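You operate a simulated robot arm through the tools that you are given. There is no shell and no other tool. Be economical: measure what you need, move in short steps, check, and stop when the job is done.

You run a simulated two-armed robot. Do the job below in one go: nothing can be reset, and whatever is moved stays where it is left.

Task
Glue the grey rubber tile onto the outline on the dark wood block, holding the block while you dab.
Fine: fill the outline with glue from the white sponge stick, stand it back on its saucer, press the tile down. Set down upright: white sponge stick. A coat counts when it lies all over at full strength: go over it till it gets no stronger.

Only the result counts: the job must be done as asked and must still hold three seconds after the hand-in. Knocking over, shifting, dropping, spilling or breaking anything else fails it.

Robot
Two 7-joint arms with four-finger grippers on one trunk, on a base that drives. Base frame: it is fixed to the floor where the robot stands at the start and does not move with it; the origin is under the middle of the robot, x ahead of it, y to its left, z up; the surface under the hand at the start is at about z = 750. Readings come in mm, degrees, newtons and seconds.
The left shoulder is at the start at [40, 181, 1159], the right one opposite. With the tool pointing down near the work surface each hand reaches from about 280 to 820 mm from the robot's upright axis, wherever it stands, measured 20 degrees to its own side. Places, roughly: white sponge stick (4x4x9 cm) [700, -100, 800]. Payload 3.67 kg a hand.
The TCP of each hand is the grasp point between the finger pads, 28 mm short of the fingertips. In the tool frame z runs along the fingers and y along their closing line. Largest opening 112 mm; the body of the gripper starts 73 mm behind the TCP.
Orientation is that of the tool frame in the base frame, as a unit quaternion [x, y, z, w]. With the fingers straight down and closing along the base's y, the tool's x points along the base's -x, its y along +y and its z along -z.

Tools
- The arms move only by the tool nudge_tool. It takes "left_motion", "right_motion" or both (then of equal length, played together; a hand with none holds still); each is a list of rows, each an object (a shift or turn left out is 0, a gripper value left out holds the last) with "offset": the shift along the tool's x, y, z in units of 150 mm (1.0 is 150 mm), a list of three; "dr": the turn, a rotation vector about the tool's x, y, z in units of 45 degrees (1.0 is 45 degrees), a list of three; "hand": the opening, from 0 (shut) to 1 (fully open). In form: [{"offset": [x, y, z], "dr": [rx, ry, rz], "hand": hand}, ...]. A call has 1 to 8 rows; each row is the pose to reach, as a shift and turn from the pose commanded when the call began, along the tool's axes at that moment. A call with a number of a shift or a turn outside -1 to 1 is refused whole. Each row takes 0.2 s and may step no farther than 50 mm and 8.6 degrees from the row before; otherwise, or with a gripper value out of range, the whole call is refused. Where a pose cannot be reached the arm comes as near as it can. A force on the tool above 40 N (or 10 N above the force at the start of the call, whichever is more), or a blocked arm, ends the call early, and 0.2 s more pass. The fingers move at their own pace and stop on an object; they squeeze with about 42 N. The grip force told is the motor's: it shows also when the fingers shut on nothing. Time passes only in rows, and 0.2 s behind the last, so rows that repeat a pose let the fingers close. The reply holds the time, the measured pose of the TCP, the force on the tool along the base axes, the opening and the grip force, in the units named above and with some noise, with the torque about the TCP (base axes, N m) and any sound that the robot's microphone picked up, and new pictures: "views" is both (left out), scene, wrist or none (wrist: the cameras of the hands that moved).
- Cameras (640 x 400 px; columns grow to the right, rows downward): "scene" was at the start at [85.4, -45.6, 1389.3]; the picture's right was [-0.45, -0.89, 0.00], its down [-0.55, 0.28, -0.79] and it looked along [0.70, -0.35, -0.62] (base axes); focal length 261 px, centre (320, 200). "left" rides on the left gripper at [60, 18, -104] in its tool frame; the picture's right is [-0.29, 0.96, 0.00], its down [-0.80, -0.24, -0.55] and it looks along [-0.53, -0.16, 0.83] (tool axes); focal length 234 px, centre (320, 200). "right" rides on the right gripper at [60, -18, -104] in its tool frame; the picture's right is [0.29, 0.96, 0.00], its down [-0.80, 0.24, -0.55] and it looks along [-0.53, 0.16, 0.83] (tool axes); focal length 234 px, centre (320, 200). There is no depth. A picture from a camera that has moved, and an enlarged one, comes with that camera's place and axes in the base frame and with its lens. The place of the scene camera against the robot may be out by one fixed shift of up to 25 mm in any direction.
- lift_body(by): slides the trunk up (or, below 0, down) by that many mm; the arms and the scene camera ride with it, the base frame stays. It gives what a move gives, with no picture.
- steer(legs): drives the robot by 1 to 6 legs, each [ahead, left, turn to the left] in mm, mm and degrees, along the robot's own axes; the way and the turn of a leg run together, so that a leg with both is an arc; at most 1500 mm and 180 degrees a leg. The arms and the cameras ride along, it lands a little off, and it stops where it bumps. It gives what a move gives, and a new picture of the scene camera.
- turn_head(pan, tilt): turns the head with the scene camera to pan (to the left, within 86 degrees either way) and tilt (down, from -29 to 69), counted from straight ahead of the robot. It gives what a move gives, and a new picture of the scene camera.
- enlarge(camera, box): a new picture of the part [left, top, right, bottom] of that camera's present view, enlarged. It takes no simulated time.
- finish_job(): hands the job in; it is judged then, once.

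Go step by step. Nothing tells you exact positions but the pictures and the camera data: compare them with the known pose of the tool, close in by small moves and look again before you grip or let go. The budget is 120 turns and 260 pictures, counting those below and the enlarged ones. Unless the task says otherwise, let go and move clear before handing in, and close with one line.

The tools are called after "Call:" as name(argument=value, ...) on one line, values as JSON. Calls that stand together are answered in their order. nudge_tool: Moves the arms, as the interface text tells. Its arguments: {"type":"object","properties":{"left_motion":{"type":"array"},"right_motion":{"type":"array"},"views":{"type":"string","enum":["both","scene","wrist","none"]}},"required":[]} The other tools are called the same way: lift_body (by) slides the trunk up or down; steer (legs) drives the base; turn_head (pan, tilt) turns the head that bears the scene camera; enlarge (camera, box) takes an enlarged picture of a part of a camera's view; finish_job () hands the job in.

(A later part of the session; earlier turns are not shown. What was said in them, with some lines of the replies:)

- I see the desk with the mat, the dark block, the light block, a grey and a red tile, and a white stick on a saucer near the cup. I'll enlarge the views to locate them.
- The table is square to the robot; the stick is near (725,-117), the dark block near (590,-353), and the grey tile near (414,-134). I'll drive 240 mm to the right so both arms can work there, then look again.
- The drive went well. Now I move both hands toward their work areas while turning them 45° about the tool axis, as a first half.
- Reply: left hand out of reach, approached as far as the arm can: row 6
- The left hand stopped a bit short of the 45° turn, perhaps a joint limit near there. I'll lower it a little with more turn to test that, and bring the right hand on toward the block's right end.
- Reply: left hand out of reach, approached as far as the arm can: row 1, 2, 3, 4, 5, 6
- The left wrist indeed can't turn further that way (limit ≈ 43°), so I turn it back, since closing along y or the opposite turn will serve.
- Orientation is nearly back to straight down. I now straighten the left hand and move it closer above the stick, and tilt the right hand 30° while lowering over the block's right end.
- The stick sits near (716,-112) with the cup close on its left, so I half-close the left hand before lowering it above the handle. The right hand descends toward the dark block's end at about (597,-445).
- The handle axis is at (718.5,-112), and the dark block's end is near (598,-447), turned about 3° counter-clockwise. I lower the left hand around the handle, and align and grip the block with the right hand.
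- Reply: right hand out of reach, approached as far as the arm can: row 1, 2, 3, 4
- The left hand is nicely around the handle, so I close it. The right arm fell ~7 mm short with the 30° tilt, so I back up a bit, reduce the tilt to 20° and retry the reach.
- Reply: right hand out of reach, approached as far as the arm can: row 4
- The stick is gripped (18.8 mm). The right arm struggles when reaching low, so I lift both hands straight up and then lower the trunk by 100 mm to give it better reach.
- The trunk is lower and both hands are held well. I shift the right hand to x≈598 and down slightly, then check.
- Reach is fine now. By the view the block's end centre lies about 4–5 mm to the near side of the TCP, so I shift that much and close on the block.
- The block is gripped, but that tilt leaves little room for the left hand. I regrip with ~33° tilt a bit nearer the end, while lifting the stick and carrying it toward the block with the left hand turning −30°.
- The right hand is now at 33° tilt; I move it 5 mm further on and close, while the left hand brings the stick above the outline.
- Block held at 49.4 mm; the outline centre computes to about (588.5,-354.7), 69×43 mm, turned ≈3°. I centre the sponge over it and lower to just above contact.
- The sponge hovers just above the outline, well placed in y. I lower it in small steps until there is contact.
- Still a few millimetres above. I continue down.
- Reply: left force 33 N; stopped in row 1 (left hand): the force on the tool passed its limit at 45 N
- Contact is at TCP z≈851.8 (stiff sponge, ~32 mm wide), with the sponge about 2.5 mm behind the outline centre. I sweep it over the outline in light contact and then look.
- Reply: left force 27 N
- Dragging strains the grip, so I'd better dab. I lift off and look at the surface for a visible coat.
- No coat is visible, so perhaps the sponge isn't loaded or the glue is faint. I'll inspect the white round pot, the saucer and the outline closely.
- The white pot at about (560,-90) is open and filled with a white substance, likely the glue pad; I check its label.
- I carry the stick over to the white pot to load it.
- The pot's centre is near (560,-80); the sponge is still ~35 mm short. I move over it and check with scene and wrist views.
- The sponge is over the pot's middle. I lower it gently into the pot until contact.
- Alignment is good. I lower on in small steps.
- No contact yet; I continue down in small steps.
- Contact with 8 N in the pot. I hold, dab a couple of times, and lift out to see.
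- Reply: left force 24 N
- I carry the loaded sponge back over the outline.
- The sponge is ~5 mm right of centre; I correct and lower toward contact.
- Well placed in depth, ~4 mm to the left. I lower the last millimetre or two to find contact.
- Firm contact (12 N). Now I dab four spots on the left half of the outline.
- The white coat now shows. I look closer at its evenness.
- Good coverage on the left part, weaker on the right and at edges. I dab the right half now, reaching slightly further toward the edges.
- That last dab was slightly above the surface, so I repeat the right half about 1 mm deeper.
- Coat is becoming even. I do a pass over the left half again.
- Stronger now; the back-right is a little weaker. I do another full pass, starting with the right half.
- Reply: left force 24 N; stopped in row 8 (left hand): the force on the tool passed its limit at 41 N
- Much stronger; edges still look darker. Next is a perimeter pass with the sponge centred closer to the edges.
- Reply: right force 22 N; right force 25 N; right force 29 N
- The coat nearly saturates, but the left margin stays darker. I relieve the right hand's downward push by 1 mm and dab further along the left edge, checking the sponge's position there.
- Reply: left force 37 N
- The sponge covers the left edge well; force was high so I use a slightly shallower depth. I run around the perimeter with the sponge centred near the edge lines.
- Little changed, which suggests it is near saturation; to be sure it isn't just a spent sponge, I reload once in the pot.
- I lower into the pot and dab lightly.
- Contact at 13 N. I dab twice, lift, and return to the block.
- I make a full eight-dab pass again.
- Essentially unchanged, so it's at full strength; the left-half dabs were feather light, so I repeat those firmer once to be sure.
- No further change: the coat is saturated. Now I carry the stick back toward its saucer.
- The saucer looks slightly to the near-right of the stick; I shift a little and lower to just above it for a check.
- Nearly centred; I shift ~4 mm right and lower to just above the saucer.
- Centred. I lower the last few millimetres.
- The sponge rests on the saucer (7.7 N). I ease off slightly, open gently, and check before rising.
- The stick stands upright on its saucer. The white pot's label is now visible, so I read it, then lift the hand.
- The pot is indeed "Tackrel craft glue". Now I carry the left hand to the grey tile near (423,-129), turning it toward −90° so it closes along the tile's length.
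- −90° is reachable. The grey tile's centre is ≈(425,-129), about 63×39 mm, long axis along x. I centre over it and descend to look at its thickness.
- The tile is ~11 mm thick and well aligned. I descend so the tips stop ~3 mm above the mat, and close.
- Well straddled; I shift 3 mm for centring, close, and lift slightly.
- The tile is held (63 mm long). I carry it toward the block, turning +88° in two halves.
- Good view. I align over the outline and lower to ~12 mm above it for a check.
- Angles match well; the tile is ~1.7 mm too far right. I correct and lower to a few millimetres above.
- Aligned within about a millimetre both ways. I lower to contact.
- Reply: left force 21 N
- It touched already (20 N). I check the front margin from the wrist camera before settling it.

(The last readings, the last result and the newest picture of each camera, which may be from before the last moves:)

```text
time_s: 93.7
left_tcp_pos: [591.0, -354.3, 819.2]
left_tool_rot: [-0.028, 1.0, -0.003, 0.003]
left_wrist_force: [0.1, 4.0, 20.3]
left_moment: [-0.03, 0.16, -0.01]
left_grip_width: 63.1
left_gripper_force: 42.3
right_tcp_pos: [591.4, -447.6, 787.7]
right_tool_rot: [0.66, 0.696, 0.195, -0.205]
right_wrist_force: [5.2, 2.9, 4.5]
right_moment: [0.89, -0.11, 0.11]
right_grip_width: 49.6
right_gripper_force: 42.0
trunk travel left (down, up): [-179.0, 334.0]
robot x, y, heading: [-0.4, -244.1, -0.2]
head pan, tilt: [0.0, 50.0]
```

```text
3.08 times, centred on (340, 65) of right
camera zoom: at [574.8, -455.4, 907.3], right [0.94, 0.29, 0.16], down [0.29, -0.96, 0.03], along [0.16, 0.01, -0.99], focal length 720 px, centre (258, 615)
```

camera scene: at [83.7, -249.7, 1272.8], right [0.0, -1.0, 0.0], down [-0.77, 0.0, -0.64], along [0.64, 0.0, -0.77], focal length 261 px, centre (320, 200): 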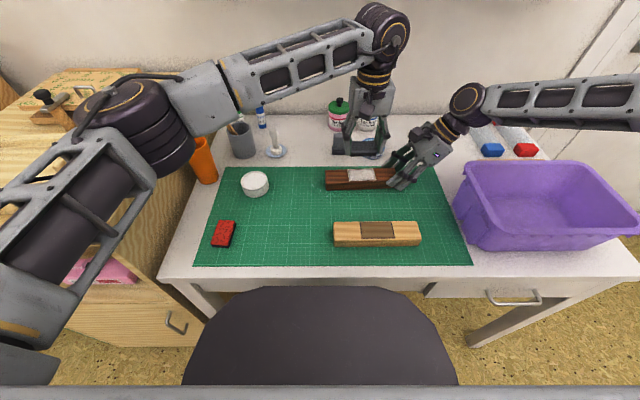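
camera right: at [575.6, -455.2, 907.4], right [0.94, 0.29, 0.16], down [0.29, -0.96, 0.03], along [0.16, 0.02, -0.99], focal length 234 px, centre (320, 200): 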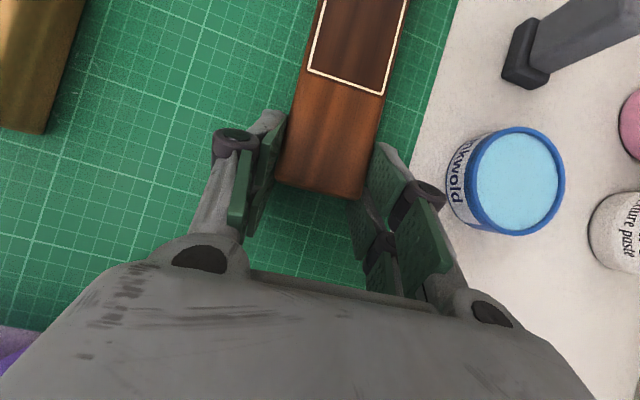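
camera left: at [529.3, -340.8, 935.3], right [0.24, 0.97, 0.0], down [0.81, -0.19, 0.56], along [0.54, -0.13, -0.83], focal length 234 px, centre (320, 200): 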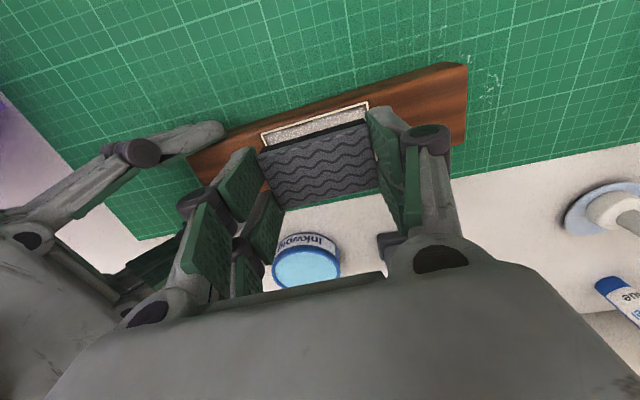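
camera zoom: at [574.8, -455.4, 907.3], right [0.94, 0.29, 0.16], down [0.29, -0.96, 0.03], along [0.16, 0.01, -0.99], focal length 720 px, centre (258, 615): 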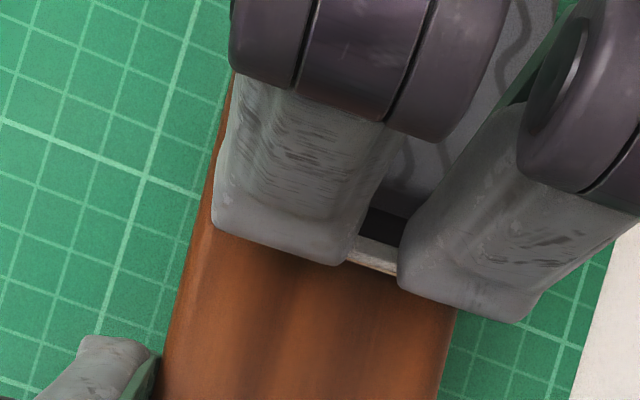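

The front margin looks ~5 mm, so the tile sits ~3 mm too far back. I lift it a hair and see whether it comes free.

Call:
nudge_tool(left_motion=[{"offset": [0, 0, -0.02]}, {"offset": [0, 0, -0.035]}], views="none")

Call:
enlarge(camera="scene", box=[340, 145, 390, 185])

```text
time_s: 94.3
left_tcp_pos: [590.7, -355.1, 819.2]
left_tool_rot: [-0.028, 1.0, 0.0, 0.0]
left_wrist_force: [7.8, 2.0, -8.6]
left_moment: [-0.29, -0.31, 0.04]
left_grip_width: 63.1
left_gripper_force: 41.8
right_tcp_pos: [592.5, -447.2, 787.9]
right_tool_rot: [0.66, 0.695, 0.195, -0.206]
right_wrist_force: [-6.2, -2.1, 17.8]
right_moment: [0.96, -0.18, 0.65]
right_grip_width: 49.3
right_gripper_force: 41.6
trunk travel left (down, up): [-179.0, 334.0]
robot x, y, heading: [-2.3, -246.4, -0.5]
head pan, tilt: [0.0, 50.0]
```

```text
10.00 times, centred on (365, 165) of scene
camera zoom: at [84.2, -249.5, 1272.6], right [0.0, -1.0, 0.0], down [-0.77, 0.0, -0.64], along [0.64, 0.0, -0.77], focal length 2611 px, centre (-130, 550)
```

zoom: 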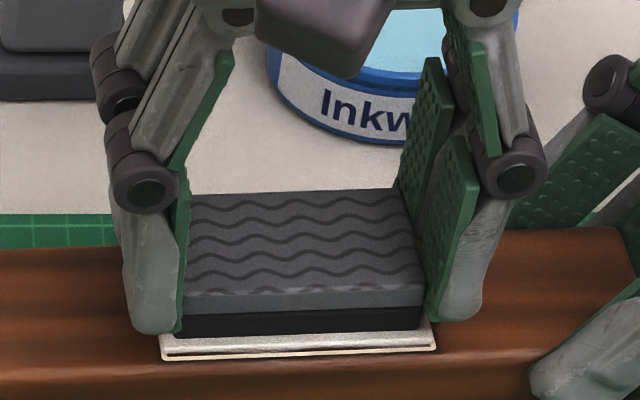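

The tile already sticks (it resists lifting). I try a gentle 2 mm nudge toward the front to see if it still slides.

Call:
nudge_tool(left_motion=[{"offset": [0.007, 0, 0.012]}, {"offset": [0.014, 0, 0.012]}, {"offset": [0.014, 0, 0.012]}], views="none")

Call:
enlarge(camera="scene", box=[340, 145, 390, 185])

```text
time_s: 95.1
left_tcp_pos: [591.6, -354.6, 818.6]
left_tool_rot: [-0.028, 1.0, -0.001, 0.003]
left_wrist_force: [23.6, 3.7, -13.5]
left_moment: [0.14, -0.78, 0.43]
left_grip_width: 63.0
left_gripper_force: 41.8
right_tcp_pos: [592.4, -448.4, 787.4]
right_tool_rot: [0.66, 0.696, 0.195, -0.206]
right_wrist_force: [-16.7, -4.1, 26.4]
right_moment: [0.88, -0.42, 1.81]
right_grip_width: 49.5
right_gripper_force: 41.8
trunk travel left (down, up): [-179.0, 334.0]
robot x, y, heading: [-4.4, -242.5, -0.2]
head pan, tilt: [0.0, 50.0]
```

```text
10.00 times, centred on (365, 165) of scene
camera zoom: at [84.2, -249.5, 1272.8], right [0.0, -1.0, 0.0], down [-0.77, 0.0, -0.64], along [0.64, 0.0, -0.77], focal length 2611 px, centre (-130, 550)
```

zoom: 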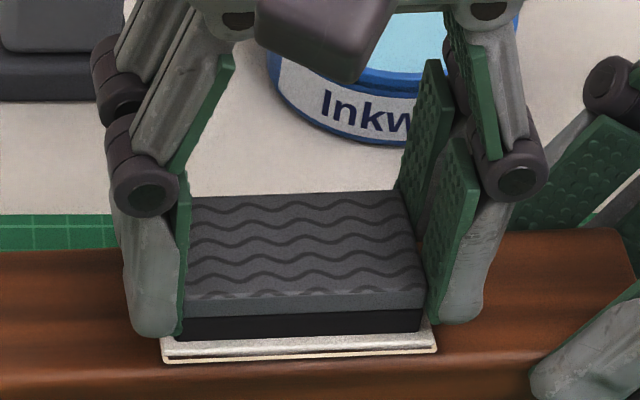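

It is bonded where it sits, squarely in the outline with a slightly wider front margin. I undo the nudge and press it down firmly for a while.

Call:
nudge_tool(left_motion=[{"offset": [-0.014, 0, 0.01]}, {"offset": [-0.014, 0, 0.02]}, {"offset": [-0.014, 0, 0.025]}, {"offset": [-0.014, 0, 0.025]}, {"offset": [-0.014, 0, 0.025]}, {"offset": [-0.014, 0, 0.025]}], views="none")

```text
time_s: 96.5
left_tcp_pos: [589.4, -354.4, 818.0]
left_tool_rot: [-0.029, 1.0, -0.002, 0.004]
left_wrist_force: [4.9, 11.3, 20.4]
left_moment: [0.23, -0.02, 0.31]
left_grip_width: 63.2
left_gripper_force: 42.5
right_tcp_pos: [591.8, -448.3, 788.5]
right_tool_rot: [0.661, 0.695, 0.194, -0.205]
right_wrist_force: [-0.5, -4.0, 7.6]
right_moment: [-0.9, 0.04, 0.31]
right_grip_width: 49.5
right_gripper_force: 41.3
trunk travel left (down, up): [-179.0, 334.0]
robot x, y, heading: [-2.6, -242.3, -0.3]
head pan, tilt: [0.0, 50.0]
```

Pressed at 20 N. Now I ease off, open the left hand, and rise clear.

Call:
nudge_tool(left_motion=[{"offset": [0, 0, -0.015]}, {"offset": [0, 0, -0.015], "hand": 0.68}, {"offset": [0, 0, -0.015], "hand": 0.68}, {"offset": [0, 0, -0.2], "hand": 0.68}, {"offset": [0, 0, -0.5], "hand": 0.68}], views="wrist")

Call:
enlarge(camera="scene", box=[325, 140, 405, 200])

Call:
enlarge(camera="left", box=[220, 60, 420, 210])

```text
time_s: 97.7
left_tcp_pos: [590.1, -353.9, 891.6]
left_tool_rot: [-0.027, 1.0, -0.001, 0.001]
left_wrist_force: [0.9, 0.0, -0.2]
left_moment: [-0.05, -0.03, -0.01]
left_grip_width: 76.3
left_gripper_force: 0.1
right_tcp_pos: [591.4, -448.0, 786.9]
right_tool_rot: [0.661, 0.695, 0.196, -0.206]
right_wrist_force: [-4.9, 0.0, 13.0]
right_moment: [-0.29, -0.1, -0.19]
right_grip_width: 49.4
right_gripper_force: 42.6
trunk travel left (down, up): [-179.0, 334.0]
robot x, y, heading: [4.4, -245.4, -0.1]
head pan, tilt: [0.0, 50.0]
camera left: at [530.0, -339.1, 994.9], right [0.24, 0.97, 0.0], down [0.81, -0.2, 0.56], along [0.54, -0.13, -0.83], focal length 234 px, centre (320, 200)
```

left: 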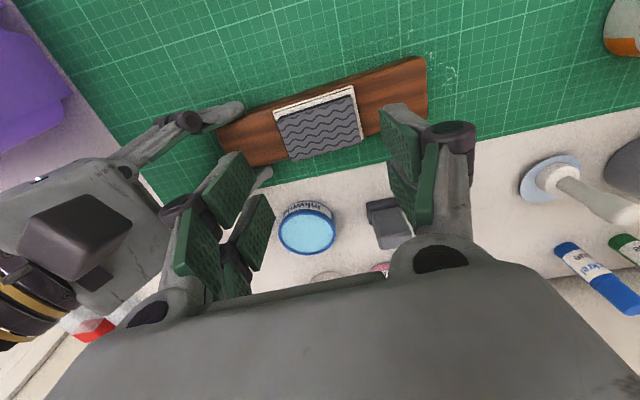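

```text
6.67 times, centred on (365, 170) of scene
camera zoom: at [83.4, -249.3, 1272.8], right [0.0, -1.0, 0.0], down [-0.77, 0.0, -0.64], along [0.64, 0.0, -0.77], focal length 1740 px, centre (20, 400)
```

zoom: 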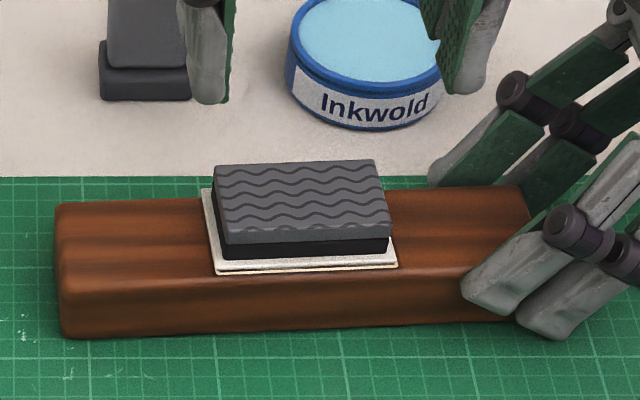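

```text
2.67 times, centred on (320, 135) of left
camera zoom: at [530.0, -339.1, 994.9], right [0.24, 0.97, 0.0], down [0.81, -0.2, 0.56], along [0.54, -0.13, -0.83], focal length 624 px, centre (320, 373)
```

zoom: 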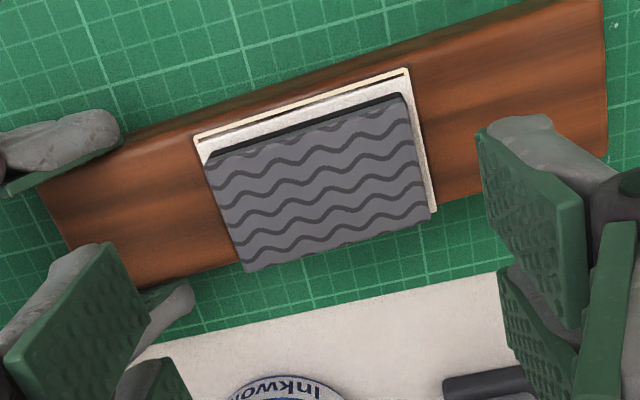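

The tile is down and holds. I measure its placement in the outline closely.

Call:
enlarge(camera="scene", box=[345, 155, 381, 179])

Call:
enlarge(camera="left", box=[260, 75, 380, 170])

```text
16.00 times, centred on (363, 167) of scene
camera zoom: at [83.4, -249.3, 1272.8], right [0.0, -1.0, 0.0], down [-0.77, 0.0, -0.64], along [0.64, 0.0, -0.77], focal length 4177 px, centre (-368, 728)
```

zoom: 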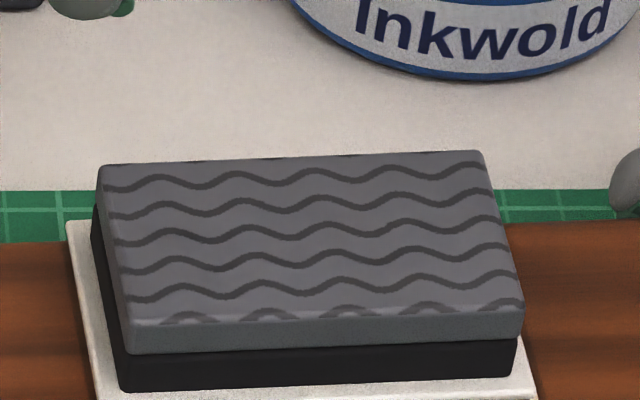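

```text
4.21 times, centred on (320, 122) of left
camera zoom: at [530.0, -339.1, 994.9], right [0.24, 0.97, 0.0], down [0.81, -0.2, 0.56], along [0.54, -0.13, -0.83], focal length 986 px, centre (320, 526)
```

zoom: 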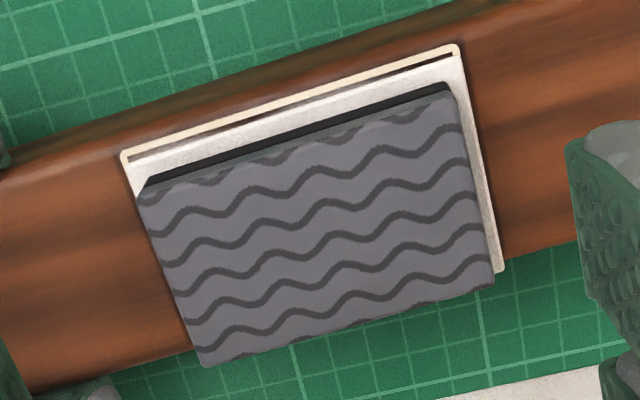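

Call:
enlarge(camera="scene", box=[345, 160, 381, 184])

```text
16.00 times, centred on (363, 172) of scene
camera zoom: at [83.4, -249.3, 1272.8], right [0.0, -1.0, 0.0], down [-0.77, 0.0, -0.64], along [0.64, 0.0, -0.77], focal length 4177 px, centre (-368, 648)
```

zoom: 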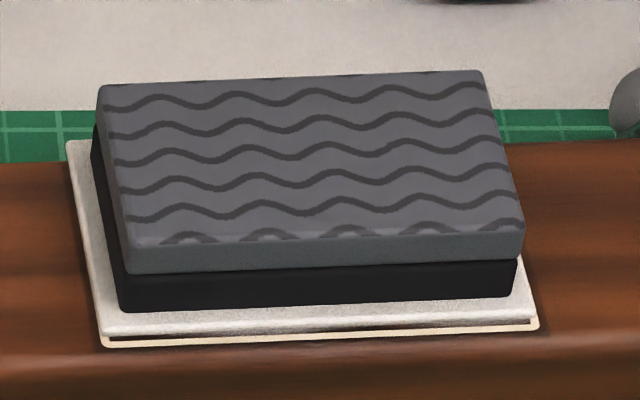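

With the ~16 mm tile thickness accounted for, the tile is centred within ~1.5 mm and parallel to the outline. I now open the right hand and lift it straight up while the left moves clear.

Call:
nudge_tool(left_motion=[{"offset": [0, 0, -0.1]}, {"offset": [0, 0.15, -0.2]}, {"offset": [0, 0.3, -0.3]}, {"offset": [0, 0.45, -0.3]}, {"offset": [0, 0.6, -0.3]}, {"offset": [0, 0.6, -0.3]}], right_motion=[{"hand": 0.55}, {"offset": [0, 0, 0], "hand": 0.62}, {"offset": [0, 0, 0], "hand": 0.62}, {"offset": [0.12, 0, -0.182]}, {"offset": [0.24, 0, -0.364]}, {"offset": [0.367, 0, -0.557]}], views="scene")

Call:
enlarge(camera="scene", box=[230, 100, 430, 220])

```text
time_s: 99.1
left_tcp_pos: [584.0, -264.1, 935.8]
left_tool_rot: [-0.027, 1.0, -0.001, 0.002]
left_wrist_force: [-0.8, 0.5, -1.1]
left_moment: [0.03, 0.01, 0.02]
left_grip_width: 76.2
left_gripper_force: 0.1
right_tcp_pos: [593.5, -451.4, 887.6]
right_tool_rot: [0.661, 0.695, 0.195, -0.207]
right_wrist_force: [0.1, 0.1, 0.6]
right_moment: [0.0, -0.04, 0.01]
right_grip_width: 69.4
right_gripper_force: 0.0
trunk travel left (down, up): [-179.0, 334.0]
robot x, y, heading: [0.0, -244.0, -0.3]
head pan, tilt: [0.0, 50.0]
camera scene: at [84.1, -249.8, 1272.7], right [0.0, -1.0, 0.0], down [-0.77, 0.0, -0.64], along [0.64, 0.0, -0.77], focal length 261 px, centre (320, 200)
```

scene: 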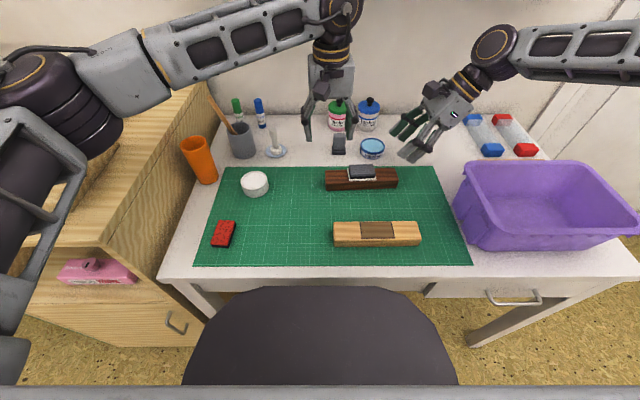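

```text
3.20 times, centred on (330, 160) of scene
camera zoom: at [84.1, -249.8, 1272.7], right [0.0, -1.0, 0.0], down [-0.77, 0.0, -0.64], along [0.64, 0.0, -0.77], focal length 835 px, centre (288, 328)
```

zoom: 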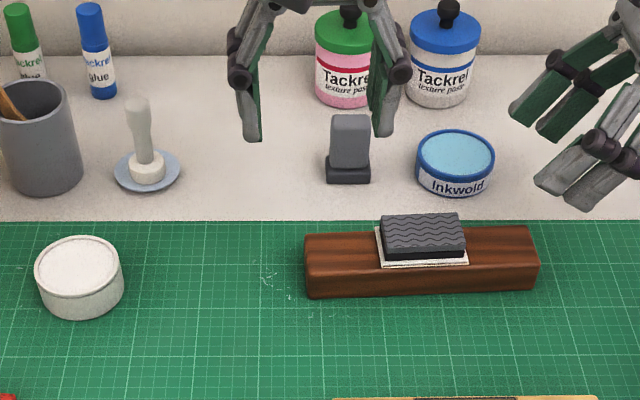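

The stick stands upright on its saucer, the tile is bonded on the outline, nothing else has moved, and both hands are clear, so I hand in.

Call:
finish_job()

```text
The job is handed in.
```

The grey rubber tile is glued onto the outline on the dark wood block, sitting about 1–2 mm off centre. The white sponge stick stands upright on its saucer again, and both hands are clear.
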